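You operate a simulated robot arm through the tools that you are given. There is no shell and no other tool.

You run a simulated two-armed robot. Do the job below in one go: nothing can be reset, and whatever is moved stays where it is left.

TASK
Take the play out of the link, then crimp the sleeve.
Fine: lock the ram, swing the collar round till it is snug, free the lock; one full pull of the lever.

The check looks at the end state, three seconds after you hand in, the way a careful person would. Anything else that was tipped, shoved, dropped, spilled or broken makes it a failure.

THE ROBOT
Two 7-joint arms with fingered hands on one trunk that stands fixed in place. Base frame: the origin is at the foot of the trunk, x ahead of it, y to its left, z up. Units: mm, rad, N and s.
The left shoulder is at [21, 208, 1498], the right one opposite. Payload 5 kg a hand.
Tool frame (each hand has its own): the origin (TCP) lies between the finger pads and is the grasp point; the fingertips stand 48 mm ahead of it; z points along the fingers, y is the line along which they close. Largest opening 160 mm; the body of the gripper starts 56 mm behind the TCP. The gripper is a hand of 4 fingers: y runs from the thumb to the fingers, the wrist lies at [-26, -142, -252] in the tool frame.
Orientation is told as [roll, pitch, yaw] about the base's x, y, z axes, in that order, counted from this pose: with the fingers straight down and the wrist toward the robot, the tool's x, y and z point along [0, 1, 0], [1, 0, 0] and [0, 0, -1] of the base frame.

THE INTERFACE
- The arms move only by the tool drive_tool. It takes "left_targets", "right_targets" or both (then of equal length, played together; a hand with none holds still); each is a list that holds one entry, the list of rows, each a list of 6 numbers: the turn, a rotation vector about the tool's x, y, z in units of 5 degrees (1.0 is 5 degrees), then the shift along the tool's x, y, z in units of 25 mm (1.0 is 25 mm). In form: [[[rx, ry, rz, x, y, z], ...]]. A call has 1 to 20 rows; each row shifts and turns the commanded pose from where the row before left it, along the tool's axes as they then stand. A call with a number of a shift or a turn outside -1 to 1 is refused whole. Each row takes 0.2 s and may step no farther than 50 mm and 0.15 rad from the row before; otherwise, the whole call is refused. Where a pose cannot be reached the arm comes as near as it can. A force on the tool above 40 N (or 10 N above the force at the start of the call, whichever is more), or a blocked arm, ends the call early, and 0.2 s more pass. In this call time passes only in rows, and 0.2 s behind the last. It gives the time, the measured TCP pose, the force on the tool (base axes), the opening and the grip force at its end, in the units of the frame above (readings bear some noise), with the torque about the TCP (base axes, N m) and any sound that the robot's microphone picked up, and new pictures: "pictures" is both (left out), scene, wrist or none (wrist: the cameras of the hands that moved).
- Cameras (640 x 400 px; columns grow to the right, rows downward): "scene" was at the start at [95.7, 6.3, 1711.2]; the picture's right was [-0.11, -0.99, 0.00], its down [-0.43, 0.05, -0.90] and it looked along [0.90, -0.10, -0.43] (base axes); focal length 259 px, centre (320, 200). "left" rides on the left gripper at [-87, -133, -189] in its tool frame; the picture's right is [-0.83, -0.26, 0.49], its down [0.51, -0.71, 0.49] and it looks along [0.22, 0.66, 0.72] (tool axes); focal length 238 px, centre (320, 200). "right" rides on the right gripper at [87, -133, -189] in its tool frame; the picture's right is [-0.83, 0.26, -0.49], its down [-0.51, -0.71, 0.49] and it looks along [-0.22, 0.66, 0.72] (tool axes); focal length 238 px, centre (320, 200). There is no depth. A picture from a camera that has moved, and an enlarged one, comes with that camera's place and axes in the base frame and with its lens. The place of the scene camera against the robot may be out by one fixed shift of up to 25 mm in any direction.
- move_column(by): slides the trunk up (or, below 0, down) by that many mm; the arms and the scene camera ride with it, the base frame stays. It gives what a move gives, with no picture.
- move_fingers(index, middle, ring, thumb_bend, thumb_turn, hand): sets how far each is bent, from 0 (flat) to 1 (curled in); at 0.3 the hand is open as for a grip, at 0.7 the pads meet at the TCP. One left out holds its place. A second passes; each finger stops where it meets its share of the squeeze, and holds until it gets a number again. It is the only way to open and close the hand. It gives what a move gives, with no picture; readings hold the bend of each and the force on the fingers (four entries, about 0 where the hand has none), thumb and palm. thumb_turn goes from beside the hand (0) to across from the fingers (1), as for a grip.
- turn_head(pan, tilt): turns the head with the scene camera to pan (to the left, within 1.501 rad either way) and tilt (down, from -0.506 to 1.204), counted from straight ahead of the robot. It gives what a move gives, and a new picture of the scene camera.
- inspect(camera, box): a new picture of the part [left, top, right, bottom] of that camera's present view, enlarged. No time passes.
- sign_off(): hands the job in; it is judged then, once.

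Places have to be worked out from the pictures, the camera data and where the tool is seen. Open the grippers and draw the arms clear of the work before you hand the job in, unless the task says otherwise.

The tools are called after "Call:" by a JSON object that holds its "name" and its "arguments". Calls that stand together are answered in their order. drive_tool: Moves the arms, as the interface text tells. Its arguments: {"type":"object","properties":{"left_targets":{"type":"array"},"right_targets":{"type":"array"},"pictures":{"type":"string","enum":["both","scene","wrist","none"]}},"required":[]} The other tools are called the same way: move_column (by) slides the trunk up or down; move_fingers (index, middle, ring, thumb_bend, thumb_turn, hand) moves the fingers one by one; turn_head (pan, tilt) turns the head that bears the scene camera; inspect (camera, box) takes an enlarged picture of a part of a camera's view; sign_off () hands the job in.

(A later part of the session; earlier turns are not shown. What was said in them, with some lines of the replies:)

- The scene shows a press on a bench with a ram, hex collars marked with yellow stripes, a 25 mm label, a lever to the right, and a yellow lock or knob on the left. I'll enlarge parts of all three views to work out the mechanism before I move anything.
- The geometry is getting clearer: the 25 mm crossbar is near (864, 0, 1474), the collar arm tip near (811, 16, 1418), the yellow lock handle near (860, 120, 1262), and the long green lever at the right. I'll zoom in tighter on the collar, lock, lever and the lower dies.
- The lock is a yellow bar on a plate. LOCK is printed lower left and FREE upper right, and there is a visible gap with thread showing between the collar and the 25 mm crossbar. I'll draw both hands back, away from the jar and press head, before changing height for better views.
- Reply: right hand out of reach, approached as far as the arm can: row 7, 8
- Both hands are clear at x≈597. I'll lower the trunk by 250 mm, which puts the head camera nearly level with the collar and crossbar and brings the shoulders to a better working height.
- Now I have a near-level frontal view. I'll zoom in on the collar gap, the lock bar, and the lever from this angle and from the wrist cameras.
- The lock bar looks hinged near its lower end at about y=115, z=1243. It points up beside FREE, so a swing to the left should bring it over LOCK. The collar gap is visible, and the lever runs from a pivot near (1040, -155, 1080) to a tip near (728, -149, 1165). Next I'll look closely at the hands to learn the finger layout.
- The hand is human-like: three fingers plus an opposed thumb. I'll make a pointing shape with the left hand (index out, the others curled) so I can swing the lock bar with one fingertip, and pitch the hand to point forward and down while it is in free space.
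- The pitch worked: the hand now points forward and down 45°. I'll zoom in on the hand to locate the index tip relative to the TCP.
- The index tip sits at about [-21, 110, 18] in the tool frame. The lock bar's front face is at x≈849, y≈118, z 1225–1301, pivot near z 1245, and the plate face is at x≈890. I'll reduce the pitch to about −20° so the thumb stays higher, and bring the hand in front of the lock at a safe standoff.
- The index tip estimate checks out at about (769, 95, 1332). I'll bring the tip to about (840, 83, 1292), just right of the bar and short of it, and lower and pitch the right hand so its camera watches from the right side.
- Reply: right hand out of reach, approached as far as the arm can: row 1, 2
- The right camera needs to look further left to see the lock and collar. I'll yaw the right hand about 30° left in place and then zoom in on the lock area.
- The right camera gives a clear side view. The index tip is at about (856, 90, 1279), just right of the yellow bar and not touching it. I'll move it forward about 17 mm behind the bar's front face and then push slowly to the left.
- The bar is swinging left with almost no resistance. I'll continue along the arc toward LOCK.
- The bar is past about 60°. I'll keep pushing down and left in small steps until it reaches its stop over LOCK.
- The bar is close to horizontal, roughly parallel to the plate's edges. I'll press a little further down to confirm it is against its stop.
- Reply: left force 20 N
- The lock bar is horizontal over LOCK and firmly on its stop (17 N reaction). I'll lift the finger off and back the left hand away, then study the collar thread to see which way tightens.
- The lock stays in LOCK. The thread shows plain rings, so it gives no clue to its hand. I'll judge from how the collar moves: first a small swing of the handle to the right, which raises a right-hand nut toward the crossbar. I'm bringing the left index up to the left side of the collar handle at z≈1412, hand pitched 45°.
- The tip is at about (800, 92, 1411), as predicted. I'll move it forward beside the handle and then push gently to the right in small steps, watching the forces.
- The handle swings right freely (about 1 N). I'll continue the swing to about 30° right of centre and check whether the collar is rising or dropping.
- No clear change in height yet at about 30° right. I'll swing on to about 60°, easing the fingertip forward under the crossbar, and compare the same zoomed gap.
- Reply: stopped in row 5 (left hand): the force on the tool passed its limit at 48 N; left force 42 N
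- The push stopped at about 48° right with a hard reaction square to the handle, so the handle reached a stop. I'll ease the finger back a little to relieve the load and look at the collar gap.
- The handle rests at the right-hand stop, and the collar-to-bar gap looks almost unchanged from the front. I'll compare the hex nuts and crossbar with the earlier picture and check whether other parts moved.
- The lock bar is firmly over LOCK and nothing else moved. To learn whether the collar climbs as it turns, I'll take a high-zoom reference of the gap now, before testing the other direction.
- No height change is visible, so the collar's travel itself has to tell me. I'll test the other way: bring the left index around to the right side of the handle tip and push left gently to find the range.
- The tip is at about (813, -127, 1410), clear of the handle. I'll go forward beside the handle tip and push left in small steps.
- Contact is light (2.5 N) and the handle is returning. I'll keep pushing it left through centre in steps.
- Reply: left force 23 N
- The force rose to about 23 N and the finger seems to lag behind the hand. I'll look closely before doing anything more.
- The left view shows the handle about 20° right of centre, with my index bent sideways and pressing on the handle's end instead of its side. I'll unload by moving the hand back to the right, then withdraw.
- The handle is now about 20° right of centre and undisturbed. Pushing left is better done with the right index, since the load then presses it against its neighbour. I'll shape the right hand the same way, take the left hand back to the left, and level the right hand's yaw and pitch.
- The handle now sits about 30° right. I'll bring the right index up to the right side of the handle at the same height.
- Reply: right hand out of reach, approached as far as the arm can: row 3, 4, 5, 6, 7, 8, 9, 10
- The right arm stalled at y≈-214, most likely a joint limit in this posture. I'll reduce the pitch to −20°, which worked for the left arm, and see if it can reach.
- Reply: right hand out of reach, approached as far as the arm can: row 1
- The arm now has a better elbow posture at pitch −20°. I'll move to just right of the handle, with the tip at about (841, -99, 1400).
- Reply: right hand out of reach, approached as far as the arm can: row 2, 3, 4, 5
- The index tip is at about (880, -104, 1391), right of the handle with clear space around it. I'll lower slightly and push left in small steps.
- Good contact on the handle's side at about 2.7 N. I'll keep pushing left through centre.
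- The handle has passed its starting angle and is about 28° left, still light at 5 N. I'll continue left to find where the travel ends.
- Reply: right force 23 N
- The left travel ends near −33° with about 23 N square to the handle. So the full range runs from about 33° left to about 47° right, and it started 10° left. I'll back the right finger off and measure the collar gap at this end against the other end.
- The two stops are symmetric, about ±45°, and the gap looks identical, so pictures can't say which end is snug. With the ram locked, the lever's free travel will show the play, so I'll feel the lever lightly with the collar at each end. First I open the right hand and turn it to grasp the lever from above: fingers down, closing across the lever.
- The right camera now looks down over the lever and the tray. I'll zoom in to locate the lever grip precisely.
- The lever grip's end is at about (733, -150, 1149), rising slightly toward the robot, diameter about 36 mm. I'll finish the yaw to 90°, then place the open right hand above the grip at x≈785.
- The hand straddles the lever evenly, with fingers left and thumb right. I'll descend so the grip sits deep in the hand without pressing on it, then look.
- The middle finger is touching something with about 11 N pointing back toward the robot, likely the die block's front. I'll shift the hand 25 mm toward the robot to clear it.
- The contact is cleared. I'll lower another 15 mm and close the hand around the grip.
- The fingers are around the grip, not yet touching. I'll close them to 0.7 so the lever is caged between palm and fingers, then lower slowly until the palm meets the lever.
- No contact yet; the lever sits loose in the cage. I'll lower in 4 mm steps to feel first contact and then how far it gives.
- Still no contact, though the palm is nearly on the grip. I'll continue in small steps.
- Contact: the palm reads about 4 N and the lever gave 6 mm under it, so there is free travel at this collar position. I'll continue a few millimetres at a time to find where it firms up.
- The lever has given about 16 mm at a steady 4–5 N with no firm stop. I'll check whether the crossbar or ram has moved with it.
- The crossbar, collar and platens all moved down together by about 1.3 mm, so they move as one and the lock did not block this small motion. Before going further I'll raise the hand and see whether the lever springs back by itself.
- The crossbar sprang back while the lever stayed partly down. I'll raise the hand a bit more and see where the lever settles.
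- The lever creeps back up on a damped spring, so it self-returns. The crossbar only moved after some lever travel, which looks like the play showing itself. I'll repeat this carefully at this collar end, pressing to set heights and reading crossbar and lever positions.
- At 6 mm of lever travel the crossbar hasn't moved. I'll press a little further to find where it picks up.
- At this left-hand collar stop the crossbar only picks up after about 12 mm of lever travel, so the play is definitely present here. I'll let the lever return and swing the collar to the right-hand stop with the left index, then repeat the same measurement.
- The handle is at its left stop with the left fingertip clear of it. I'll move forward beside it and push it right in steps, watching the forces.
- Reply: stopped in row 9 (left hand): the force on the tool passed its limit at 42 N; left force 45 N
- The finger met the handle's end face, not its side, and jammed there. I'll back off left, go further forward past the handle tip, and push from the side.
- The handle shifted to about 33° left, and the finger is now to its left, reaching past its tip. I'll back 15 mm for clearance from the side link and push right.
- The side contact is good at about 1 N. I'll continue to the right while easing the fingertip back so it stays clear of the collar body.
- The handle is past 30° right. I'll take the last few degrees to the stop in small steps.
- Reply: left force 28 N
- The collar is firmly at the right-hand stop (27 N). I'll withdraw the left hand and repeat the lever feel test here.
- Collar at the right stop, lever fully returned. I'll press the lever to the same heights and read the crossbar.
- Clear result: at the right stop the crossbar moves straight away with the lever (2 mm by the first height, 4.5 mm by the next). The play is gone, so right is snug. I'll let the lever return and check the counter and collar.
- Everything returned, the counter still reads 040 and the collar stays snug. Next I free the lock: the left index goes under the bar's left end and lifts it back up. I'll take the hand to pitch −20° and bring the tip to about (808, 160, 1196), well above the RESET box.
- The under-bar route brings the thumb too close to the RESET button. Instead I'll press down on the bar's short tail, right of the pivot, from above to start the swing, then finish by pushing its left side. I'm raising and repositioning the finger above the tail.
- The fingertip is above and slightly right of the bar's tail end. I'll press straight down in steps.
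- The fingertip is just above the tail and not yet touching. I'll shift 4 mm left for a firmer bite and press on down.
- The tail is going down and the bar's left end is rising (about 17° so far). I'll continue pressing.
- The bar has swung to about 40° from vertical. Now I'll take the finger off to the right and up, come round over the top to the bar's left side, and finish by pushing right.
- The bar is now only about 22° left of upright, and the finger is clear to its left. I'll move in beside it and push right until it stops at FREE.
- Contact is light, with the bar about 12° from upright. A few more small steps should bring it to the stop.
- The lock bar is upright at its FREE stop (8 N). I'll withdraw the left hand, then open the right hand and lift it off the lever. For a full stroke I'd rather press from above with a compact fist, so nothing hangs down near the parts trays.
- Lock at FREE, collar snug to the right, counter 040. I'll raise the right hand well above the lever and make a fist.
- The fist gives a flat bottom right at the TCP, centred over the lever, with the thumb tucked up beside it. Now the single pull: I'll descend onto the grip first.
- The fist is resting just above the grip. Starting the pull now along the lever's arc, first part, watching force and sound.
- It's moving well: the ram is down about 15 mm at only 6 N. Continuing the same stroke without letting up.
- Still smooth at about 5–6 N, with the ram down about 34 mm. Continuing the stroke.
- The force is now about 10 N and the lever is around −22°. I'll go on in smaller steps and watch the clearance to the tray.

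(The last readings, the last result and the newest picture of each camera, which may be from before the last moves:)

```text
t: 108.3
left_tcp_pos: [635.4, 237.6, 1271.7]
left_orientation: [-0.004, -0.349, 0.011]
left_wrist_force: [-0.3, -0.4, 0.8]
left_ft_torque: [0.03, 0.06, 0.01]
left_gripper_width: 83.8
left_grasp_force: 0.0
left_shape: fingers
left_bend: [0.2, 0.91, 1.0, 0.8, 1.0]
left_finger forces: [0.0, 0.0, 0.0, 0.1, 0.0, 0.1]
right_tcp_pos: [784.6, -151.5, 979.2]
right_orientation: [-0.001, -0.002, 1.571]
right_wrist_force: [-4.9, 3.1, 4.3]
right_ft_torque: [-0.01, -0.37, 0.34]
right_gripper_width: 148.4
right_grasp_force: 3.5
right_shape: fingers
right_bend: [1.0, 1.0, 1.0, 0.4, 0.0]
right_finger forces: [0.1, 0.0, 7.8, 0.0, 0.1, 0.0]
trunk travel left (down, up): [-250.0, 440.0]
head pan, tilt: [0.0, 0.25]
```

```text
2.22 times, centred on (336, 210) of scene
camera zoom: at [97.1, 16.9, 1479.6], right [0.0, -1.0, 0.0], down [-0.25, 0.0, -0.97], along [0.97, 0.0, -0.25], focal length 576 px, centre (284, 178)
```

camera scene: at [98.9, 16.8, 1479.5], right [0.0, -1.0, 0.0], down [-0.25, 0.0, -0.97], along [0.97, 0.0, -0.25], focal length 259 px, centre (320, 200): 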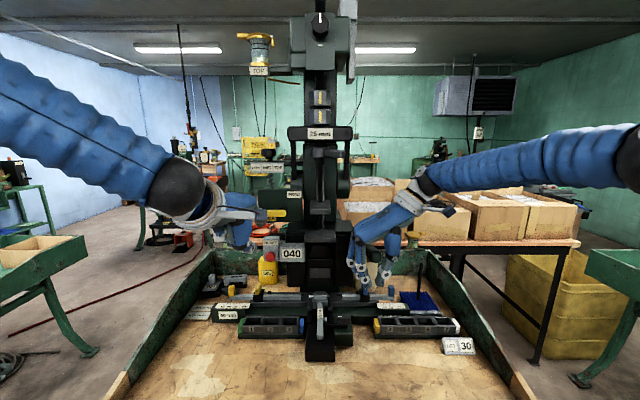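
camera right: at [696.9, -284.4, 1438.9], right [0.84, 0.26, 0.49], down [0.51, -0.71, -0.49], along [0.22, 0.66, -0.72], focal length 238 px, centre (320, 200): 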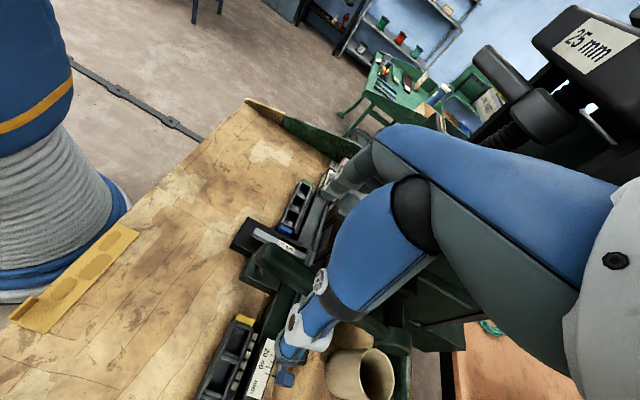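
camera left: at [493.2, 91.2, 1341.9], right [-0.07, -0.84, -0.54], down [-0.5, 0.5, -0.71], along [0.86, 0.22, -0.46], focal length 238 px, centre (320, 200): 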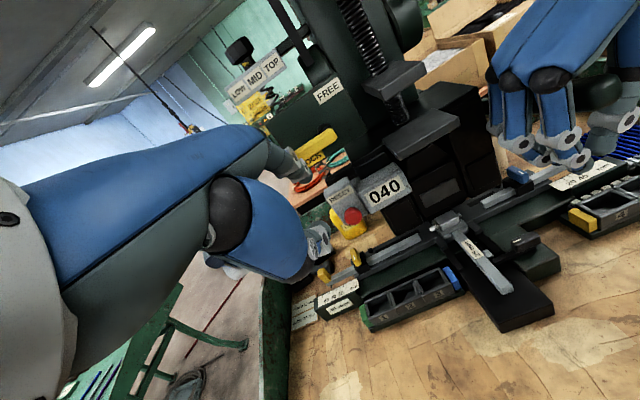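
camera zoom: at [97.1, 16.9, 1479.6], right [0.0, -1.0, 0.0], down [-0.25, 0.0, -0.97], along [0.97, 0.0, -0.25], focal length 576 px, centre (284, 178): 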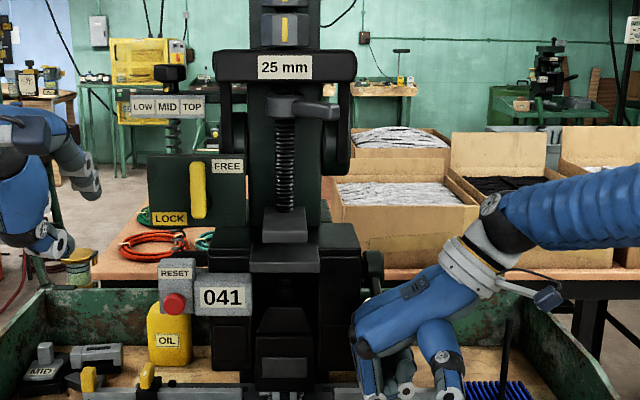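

The counter ticked to 041 with the lever nearly down. I'll press on in small steps to make sure it reaches its bottom stop, keeping an eye on the tray.

Call:
{"name": "drive_tool", "arguments": {"right_targets": [[[0, 0, 0, -0.1, 0, 0.2]]], "pictures": "none"}}

Call:
{"name": "inspect", "arguments": {"camera": "left", "box": [520, 140, 640, 240]}}

Call:
{"name": "inspect", "arguments": {"camera": "scene", "box": [272, 120, 368, 180]}}

```text
t: 108.7
left_tcp_pos: [635.6, 238.1, 1271.8]
left_orientation: [-0.005, -0.35, 0.011]
left_wrist_force: [0.2, 0.9, -0.2]
left_ft_torque: [-0.02, 0.01, -0.03]
left_gripper_width: 83.7
left_grasp_force: 0.0
left_shape: fingers
left_bend: [0.2, 0.91, 1.0, 0.8, 1.0]
left_finger forces: [0.0, 0.0, 0.1, 0.0, 0.0, 0.1]
right_tcp_pos: [786.9, -151.1, 975.3]
right_orientation: [0.002, -0.003, 1.571]
right_wrist_force: [-8.9, 4.7, 7.9]
right_ft_torque: [0.04, -0.64, 0.41]
right_gripper_width: 148.1
right_grasp_force: 5.9
right_shape: fingers
right_bend: [1.0, 1.0, 1.0, 0.4, 0.0]
right_finger forces: [0.0, 0.1, 12.5, 0.0, 0.0, 0.0]
trunk travel left (down, up): [-250.0, 440.0]
head pan, tilt: [0.0, 0.25]
```

```text
4.00 times, centred on (580, 190) of left
camera zoom: at [446.1, 148.7, 1405.0], right [-0.07, -0.84, -0.54], down [-0.5, 0.5, -0.71], along [0.86, 0.22, -0.45], focal length 953 px, centre (-720, 240)
```

zoom: 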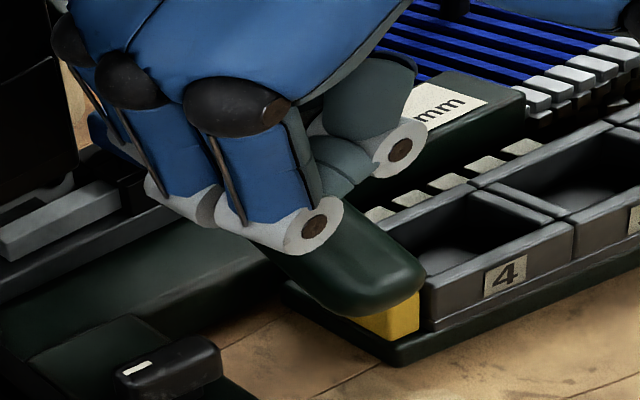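

```text
6.67 times, centred on (320, 150) of scene
camera zoom: at [95.9, 17.0, 1479.9], right [0.0, -1.0, 0.0], down [-0.25, 0.0, -0.97], along [0.97, 0.0, -0.25], focal length 1727 px, centre (320, 533)
```

zoom: 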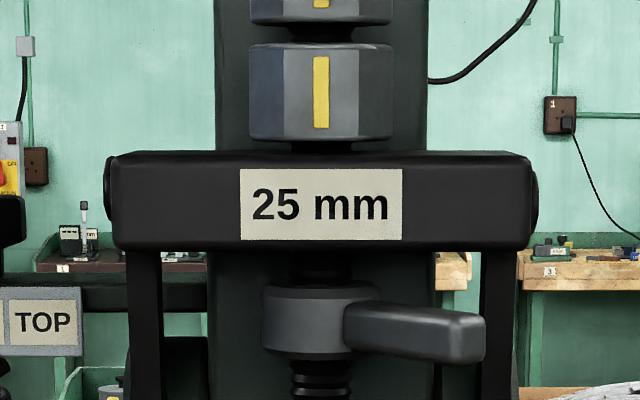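

The force is rising (about 13 N). A couple more small steps to confirm the stop.

Call:
{"name": "drive_tool", "arguments": {"right_targets": [[[0, 0, 0, -0.08, 0, 0.16]]], "pictures": "none"}}

Call:
{"name": "drive_tool", "arguments": {"right_targets": [[[0, 0, 0, -0.06, 0, 0.14]]], "pictures": "none"}}

Call:
{"name": "inspect", "arguments": {"camera": "scene", "box": [272, 120, 368, 180]}}

Call:
{"name": "inspect", "arguments": {"camera": "left", "box": [520, 140, 640, 240]}}

```text
t: 109.1
left_tcp_pos: [631.4, 238.6, 1272.2]
left_orientation: [-0.003, -0.352, 0.011]
left_wrist_force: [0.4, 0.3, -0.2]
left_ft_torque: [-0.02, -0.01, -0.01]
left_gripper_width: 83.8
left_grasp_force: 0.0
left_shape: fingers
left_bend: [0.2, 0.91, 1.0, 0.8, 1.0]
left_finger forces: [0.0, 0.0, 0.0, 0.0, 0.0, 0.0]
right_tcp_pos: [786.8, -148.6, 976.7]
right_orientation: [-0.002, -0.004, 1.573]
right_wrist_force: [-20.6, 5.2, 22.7]
right_ft_torque: [0.26, -1.71, 0.64]
right_gripper_width: 148.4
right_grasp_force: 15.0
right_shape: fingers
right_bend: [1.0, 1.0, 1.0, 0.4, 0.0]
right_finger forces: [0.1, 0.0, 29.7, 0.0, 0.0, 0.1]
trunk travel left (down, up): [-250.0, 440.0]
head pan, tilt: [0.0, 0.25]
```

```text
t: 109.5
left_tcp_pos: [635.7, 238.2, 1272.5]
left_orientation: [-0.003, -0.351, 0.01]
left_wrist_force: [0.5, -0.3, -0.3]
left_ft_torque: [0.03, 0.11, 0.04]
left_gripper_width: 83.9
left_grasp_force: 0.0
left_shape: fingers
left_bend: [0.2, 0.91, 1.0, 0.8, 1.0]
left_finger forces: [0.1, 0.1, 0.0, 0.1, 0.1, 0.1]
right_tcp_pos: [786.7, -146.8, 975.7]
right_orientation: [0.001, -0.01, 1.575]
right_wrist_force: [-18.4, 5.6, 19.5]
right_ft_torque: [0.11, -1.21, 0.58]
right_gripper_width: 148.2
right_grasp_force: 13.0
right_shape: fingers
right_bend: [1.0, 1.0, 1.0, 0.4, 0.0]
right_finger forces: [0.1, 0.0, 26.0, 0.1, 0.0, 0.1]
trunk travel left (down, up): [-250.0, 440.0]
head pan, tilt: [0.0, 0.25]
stopped in row 1 (right hand): the force on the tool passed its limit at 43 N (the readings are from after the stop); the commanded pose is now the measured one
```

```text
6.67 times, centred on (320, 150) of scene
camera zoom: at [96.7, 16.5, 1479.7], right [0.0, -1.0, 0.0], down [-0.25, 0.0, -0.97], along [0.97, 0.0, -0.25], focal length 1727 px, centre (320, 533)
```

zoom: 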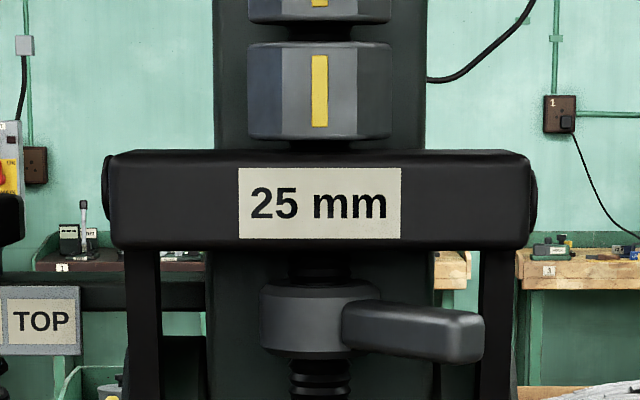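

```text
4.00 times, centred on (580, 190) of left
camera zoom: at [446.9, 148.1, 1404.7], right [-0.07, -0.84, -0.54], down [-0.5, 0.5, -0.71], along [0.86, 0.22, -0.45], focal length 953 px, centre (-720, 240)
```

zoom: 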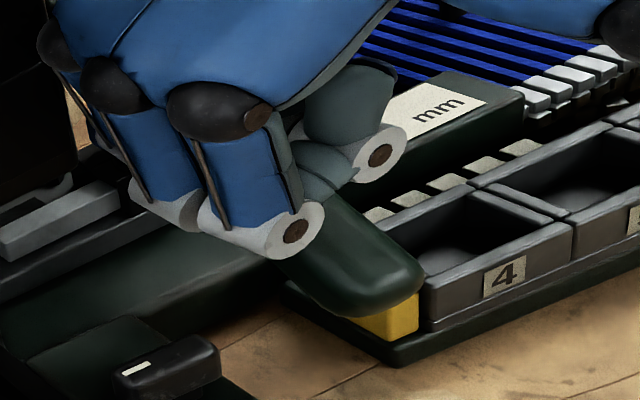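

The lever is on its bottom stop (43 N) and the crossbar is at its lowest. I'll check the counter and the sleeve, then lift the fist straight up and let the lever return on its spring.

Call:
{"name": "inspect", "arguments": {"camera": "scene", "box": [256, 200, 368, 320]}}

Call:
{"name": "drive_tool", "arguments": {"right_targets": [[[0, 0, 0, 0.1, 0, -0.3], [0, 0, 0, 0.1, 0, -0.5], [0, 0, 0, 0.1, 0, -0.6], [0, 0, 0, 0.1, 0, -0.7], [0, 0, 0, 0.1, 0, -0.8], [0, 0, 0, 0.1, 0, -0.9], [0, 0, 0, 0, 0, -1], [0, 0, 0, 0, 0, -1], [0, 0, 0, 0, 0, -1], [0, 0, 0, 0, 0, -1], [0, 0, 0, 0, 0, -1], [0, 0, 0, 0, 0, -1], [0, 0, 0, 0, 0, -1]]], "pictures": "scene"}}

Call:
{"name": "inspect", "arguments": {"camera": "scene", "box": [256, 120, 416, 320]}}

```text
3.33 times, centred on (312, 260) of scene
camera zoom: at [96.7, 16.5, 1479.7], right [0.0, -1.0, 0.0], down [-0.25, 0.0, -0.97], along [0.97, 0.0, -0.25], focal length 863 px, centre (347, 0)
```

zoom: 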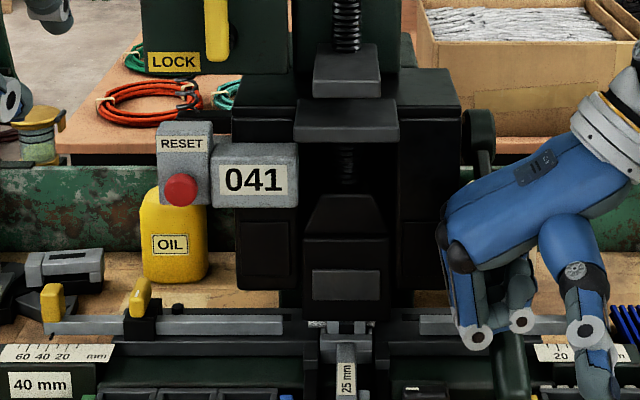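

```text
t: 112.3
left_tcp_pos: [634.7, 237.7, 1271.9]
left_orientation: [-0.003, -0.352, 0.011]
left_wrist_force: [-0.3, -0.3, 0.4]
left_ft_torque: [-0.02, -0.07, 0.01]
left_gripper_width: 84.0
left_grasp_force: 0.1
left_shape: fingers
left_bend: [0.2, 0.91, 1.0, 0.8, 1.0]
left_finger forces: [0.0, 0.0, 0.0, 0.2, 0.1, 0.0]
right_tcp_pos: [773.9, -151.2, 1243.2]
right_orientation: [0.001, -0.005, 1.573]
right_wrist_force: [-0.2, 0.9, -0.1]
right_ft_torque: [-0.04, -0.05, -0.01]
right_gripper_width: 148.3
right_grasp_force: 0.1
right_shape: fingers
right_bend: [1.0, 1.0, 1.0, 0.4, 0.0]
right_finger forces: [0.0, 0.1, 0.0, 0.0, 0.0, 0.1]
trunk travel left (down, up): [-250.0, 440.0]
head pan, tilt: [0.0, 0.25]
camera scene: at [96.7, 16.7, 1479.8], right [0.0, -1.0, 0.0], down [-0.25, 0.0, -0.97], along [0.97, 0.0, -0.25], focal length 259 px, centre (320, 200)
```

scene: 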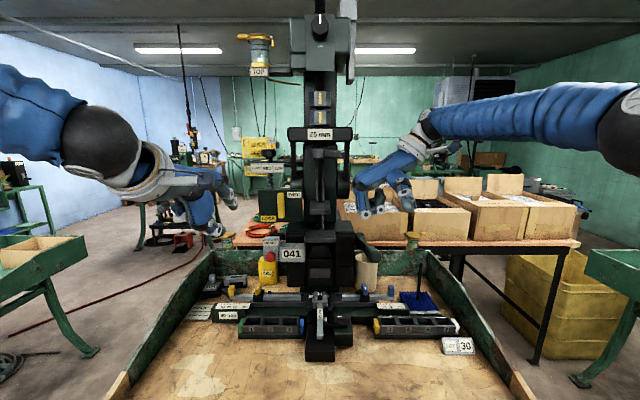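

```text
2.00 times, centred on (336, 220) of scene
camera zoom: at [96.7, 16.7, 1479.8], right [0.0, -1.0, 0.0], down [-0.25, 0.0, -0.97], along [0.97, 0.0, -0.25], focal length 518 px, centre (288, 160)
```

zoom: 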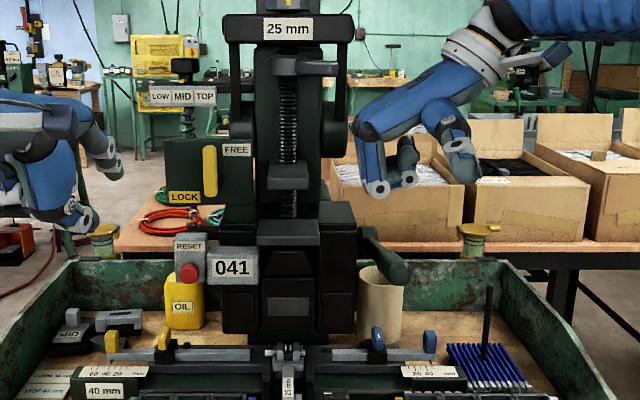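

The lever has risen back up and the counter reads 041. I'll inspect the sleeve, collar, lock and surroundings.

Call:
{"name": "inspect", "arguments": {"camera": "scene", "box": [288, 270, 352, 320]}}

Call:
{"name": "inspect", "arguments": {"camera": "scene", "box": [272, 120, 368, 180]}}

Call:
{"name": "inspect", "arguments": {"camera": "scene", "box": [240, 180, 304, 220]}}

Call:
{"name": "inspect", "arguments": {"camera": "scene", "box": [170, 250, 490, 400]}}

Call:
{"name": "inspect", "arguments": {"camera": "scene", "box": [320, 200, 416, 280]}}

```text
8.00 times, centred on (320, 295) of scene
camera zoom: at [96.7, 16.7, 1479.8], right [0.0, -1.0, 0.0], down [-0.25, 0.0, -0.97], along [0.97, 0.0, -0.25], focal length 2072 px, centre (320, -560)
```

zoom: 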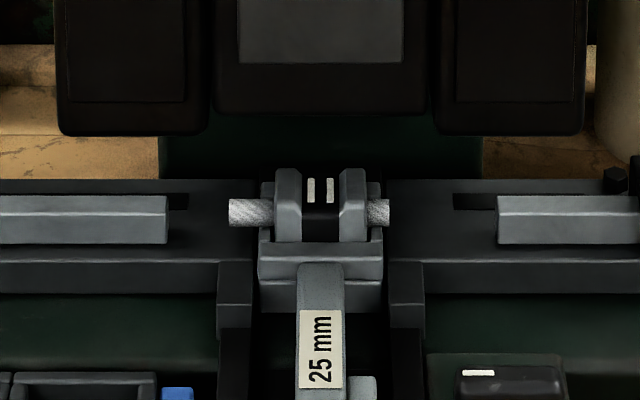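

```text
6.67 times, centred on (320, 150) of scene
camera zoom: at [96.7, 16.7, 1479.8], right [0.0, -1.0, 0.0], down [-0.25, 0.0, -0.97], along [0.97, 0.0, -0.25], focal length 1727 px, centre (320, 533)
```

zoom: 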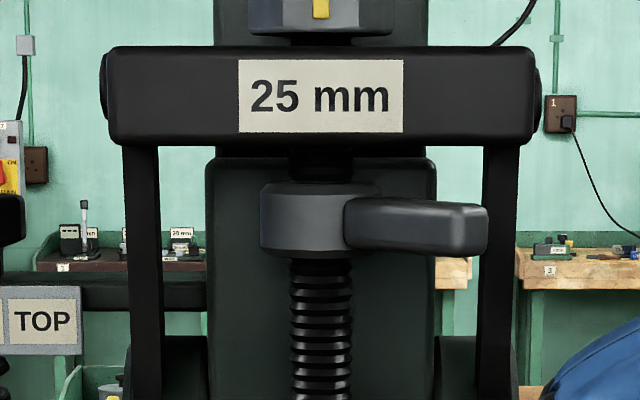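

```text
10.00 times, centred on (272, 200) of scene
camera zoom: at [96.7, 16.7, 1479.8], right [0.0, -1.0, 0.0], down [-0.25, 0.0, -0.97], along [0.97, 0.0, -0.25], focal length 2590 px, centre (800, 200)
```

zoom: 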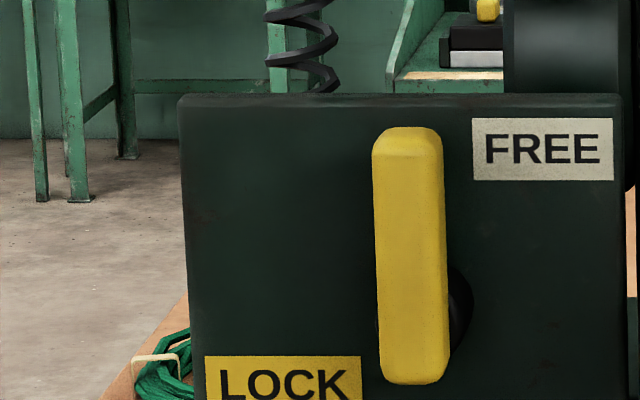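

```text
2.00 times, centred on (330, 325) of scene
camera zoom: at [96.7, 16.7, 1479.8], right [0.0, -1.0, 0.0], down [-0.25, 0.0, -0.97], along [0.97, 0.0, -0.25], focal length 518 px, centre (300, -50)
```

zoom: 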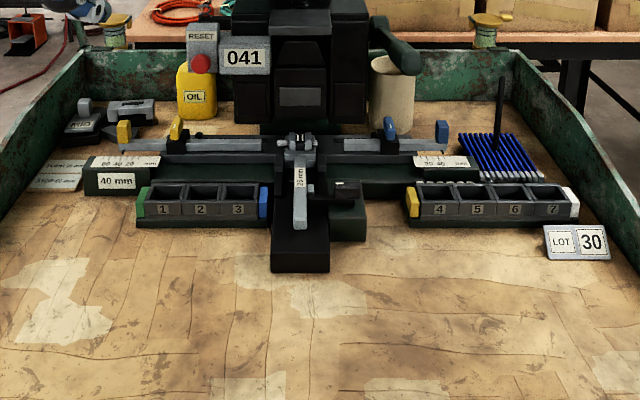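

```text
5.00 times, centred on (368, 240) of scene
camera zoom: at [96.7, 16.7, 1479.8], right [0.0, -1.0, 0.0], down [-0.25, 0.0, -0.97], along [0.97, 0.0, -0.25], focal length 1295 px, centre (80, 0)
```

zoom: 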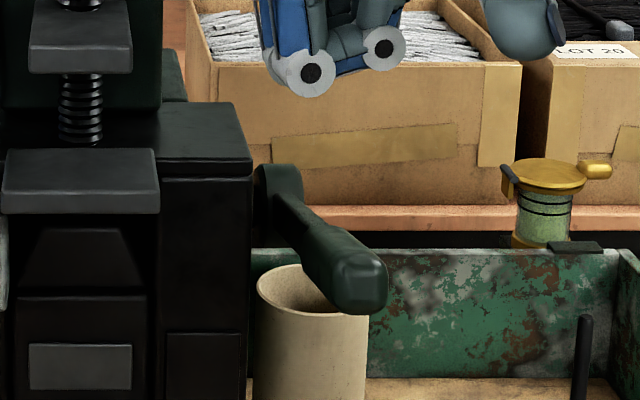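

The sleeve shows a clear pinched crimp with its two marks exposed. The lock is at FREE, the collar is at its snug stop, the lever is back up, and the counter advanced by exactly one. The trays and tools are undisturbed. I'll draw both arms clear and open the hands.

Call:
{"name": "drive_tool", "arguments": {"left_targets": [[[0, 0, 0, 0.667, -0.2, -0.7], [0, 0, 0, 0.667, -0.2, -0.7], [0, 0, 0, 0.667, -0.2, -0.7], [0, 0, 0, 0, 0, 0], [0, 0, 0, 0, 0, 0], [0, 0, 0, 0, 0, 0], [0, 0, 0, 0, 0, 0], [0, 0, 0, 0, 0, 0], [0, 0, 0, 0, 0, 0], [0, 0, 0, 0, 0, 0]]], "right_targets": [[[0, 0, 0, 0, 0, -0.9], [0, 0, 0, 0, 0, -0.9], [0, 0, 0, 0, 0, -0.9], [0, 0, 0, 0.3, -1, 0], [0, 0, 0, 0.3, -1, 0], [0, 0, 0, 0.3, -1, 0], [0, 0, 0, 0.3, -1, 0], [0, 0, 0, 0.3, -1, 0], [0, 0, 0, 0.3, -1, 0], [0, 0, 0, 0.3, -1, 0]]], "pictures": "none"}}

Call:
{"name": "move_fingers", "arguments": {"hand": "right", "index": 0.3, "middle": 0.3, "ring": 0.3, "thumb_bend": 0.3, "thumb_turn": 1.0}}

Call:
{"name": "move_fingers", "arguments": {"hand": "left", "index": 0.3, "middle": 0.3, "ring": 0.3, "thumb_bend": 0.3, "thumb_turn": 1.0}}

Call:
{"name": "turn_head", "arguments": {"pan": 0.0, "tilt": 0.35}}

```text
t: 114.5
left_tcp_pos: [604.9, 285.7, 1313.2]
left_orientation: [-0.002, -0.35, 0.009]
left_wrist_force: [-0.5, -0.1, 0.5]
left_ft_torque: [0.05, 0.0, 0.03]
left_gripper_width: 83.8
left_grasp_force: 0.0
left_shape: fingers
left_bend: [0.2, 0.91, 1.0, 0.8, 1.0]
left_finger forces: [0.0, 0.0, 0.0, 0.0, 0.0, 0.0]
right_tcp_pos: [723.2, -328.0, 1305.6]
right_orientation: [0.0, -0.006, 1.572]
right_wrist_force: [-0.3, -1.5, -0.8]
right_ft_torque: [0.01, 0.0, -0.01]
right_gripper_width: 148.3
right_grasp_force: 0.1
right_shape: fingers
right_bend: [1.0, 1.0, 1.0, 0.4, 0.0]
right_finger forces: [0.0, 0.0, 0.1, 0.0, 0.0, 0.0]
trunk travel left (down, up): [-250.0, 440.0]
head pan, tilt: [0.0, 0.25]
```

```text
t: 115.5
left_tcp_pos: [603.7, 285.7, 1312.9]
left_orientation: [-0.004, -0.349, 0.007]
left_wrist_force: [0.9, 0.1, -0.6]
left_ft_torque: [-0.04, 0.01, -0.02]
left_gripper_width: 84.0
left_grasp_force: 0.1
left_shape: fingers
left_bend: [0.2, 0.91, 1.0, 0.8, 1.0]
left_finger forces: [0.0, 0.0, 0.0, 0.1, 0.0, 0.0]
right_tcp_pos: [723.8, -326.7, 1305.9]
right_orientation: [0.002, -0.006, 1.574]
right_wrist_force: [0.7, 0.8, -0.4]
right_ft_torque: [0.07, -0.02, 0.0]
right_gripper_width: 166.2
right_grasp_force: 0.1
right_shape: fingers
right_bend: [0.31, 0.3, 0.3, 0.3, 0.97]
right_finger forces: [0.0, 0.0, 0.0, 0.1, 0.1, 0.0]
trunk travel left (down, up): [-250.0, 440.0]
head pan, tilt: [0.0, 0.25]
```

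```text
t: 116.5
left_tcp_pos: [604.5, 287.4, 1312.6]
left_orientation: [-0.005, -0.348, 0.01]
left_wrist_force: [-0.5, -0.2, 0.3]
left_ft_torque: [0.01, 0.0, -0.05]
left_gripper_width: 169.8
left_grasp_force: 0.1
left_shape: fingers
left_bend: [0.3, 0.3, 0.3, 0.3, 0.98]
left_finger forces: [0.0, 0.0, 0.0, 0.0, 0.0, 0.0]
right_tcp_pos: [723.5, -327.0, 1303.9]
right_orientation: [0.0, -0.004, 1.572]
right_wrist_force: [-0.2, -0.3, -0.1]
right_ft_torque: [-0.03, 0.01, -0.02]
right_gripper_width: 169.8
right_grasp_force: 0.0
right_shape: fingers
right_bend: [0.3, 0.3, 0.3, 0.3, 0.97]
right_finger forces: [0.1, 0.0, 0.0, 0.1, 0.1, 0.1]
trunk travel left (down, up): [-250.0, 440.0]
head pan, tilt: [0.0, 0.25]
```

```text
t: 117.2
left_tcp_pos: [604.0, 287.0, 1314.1]
left_orientation: [-0.003, -0.35, 0.009]
left_wrist_force: [0.7, 0.3, -0.1]
left_ft_torque: [-0.01, 0.0, -0.02]
left_gripper_width: 170.2
left_grasp_force: 0.1
left_shape: fingers
left_bend: [0.3, 0.3, 0.3, 0.3, 0.98]
left_finger forces: [0.1, 0.0, 0.0, 0.1, 0.0, 0.0]
right_tcp_pos: [724.6, -325.6, 1304.7]
right_orientation: [0.001, -0.005, 1.573]
right_wrist_force: [-0.2, 0.3, 1.0]
right_ft_torque: [-0.03, -0.03, -0.01]
right_gripper_width: 169.9
right_grasp_force: 0.1
right_shape: fingers
right_bend: [0.3, 0.3, 0.3, 0.3, 0.97]
right_finger forces: [0.1, 0.0, 0.1, 0.0, 0.0, 0.0]
trunk travel left (down, up): [-250.0, 440.0]
head pan, tilt: [0.0, 0.351]
camera scene: at [97.2, 16.4, 1470.3], right [0.0, -1.0, 0.0], down [-0.34, 0.0, -0.94], along [0.94, 0.0, -0.34], focal length 259 px, centre (320, 200)
```

scene: 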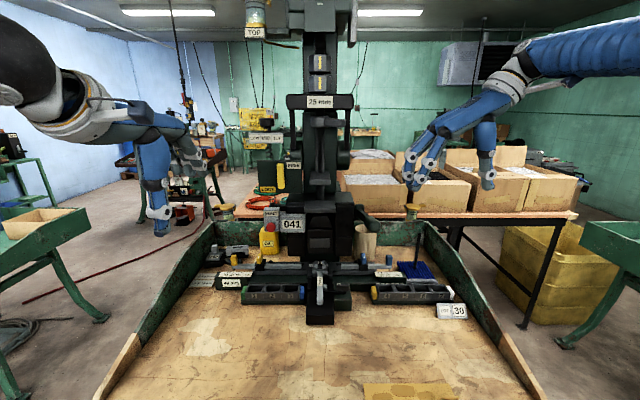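

Both arms are clear and open. One last close look at the sleeve and the collar before handing in.

Call:
{"name": "inspect", "arguments": {"camera": "scene", "box": [288, 245, 352, 295]}}

Call:
{"name": "inspect", "arguments": {"camera": "scene", "box": [256, 80, 384, 240]}}

```text
8.00 times, centred on (320, 270) of scene
camera zoom: at [97.2, 16.4, 1470.3], right [0.0, -1.0, 0.0], down [-0.34, 0.0, -0.94], along [0.94, 0.0, -0.34], focal length 2072 px, centre (320, -360)
```

zoom: 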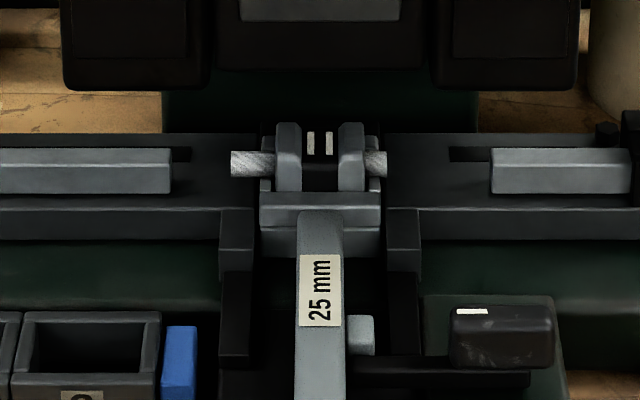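

```text
2.50 times, centred on (320, 160) of scene
camera zoom: at [97.2, 16.4, 1470.3], right [0.0, -1.0, 0.0], down [-0.34, 0.0, -0.94], along [0.94, 0.0, -0.34], focal length 648 px, centre (320, 300)
```

zoom: 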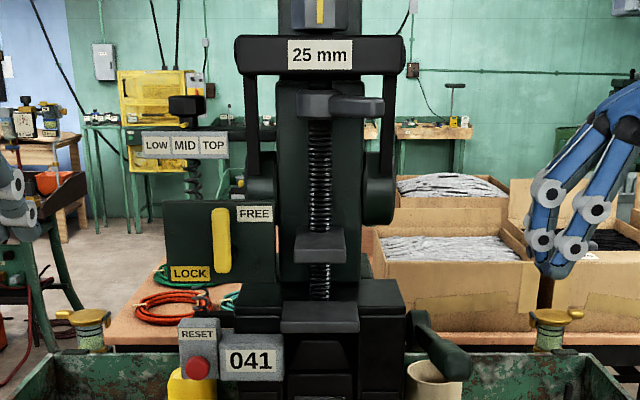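

The sleeve is crimped, the collar is snug, the lock is at FREE, the lever is up, the counter shows 041, and nothing else has moved. Handing in.

Call:
{"name": "sign_off", "arguments": {}}

```text
The job is handed in.
```

The play is out of the link and the sleeve is crimped; I've handed the job in.

- **Lock:** I swung the yellow bar to LOCK before touching the collar, then returned it to FREE against its stop. With the lock on, light pressure on the lever could still move the ram a few millimetres, so it did not hold the ram rigidly.
- **Collar:** It now sits hard against its right-hand stop. At the left stop, the lever moved about 12 mm before the crossbar followed. At the right stop, the crossbar follows straight away.
- **Finding the snug end:** I turned the collar to both ends and pressed the lever part-way a few times, up to about 17 mm. The counter stayed at 040 through all of that.
- **Lever:** I gave it one full pull to its bottom stop. The counter went from 040 to 041, and the lever came back up on its spring.
- **Sleeve:** It is pinched in the middle, with two light marks showing that were not visible before.

In the last pictures the trays, oil bottle, cup and loose tools look where they were. Both hands are open and clear of the press.
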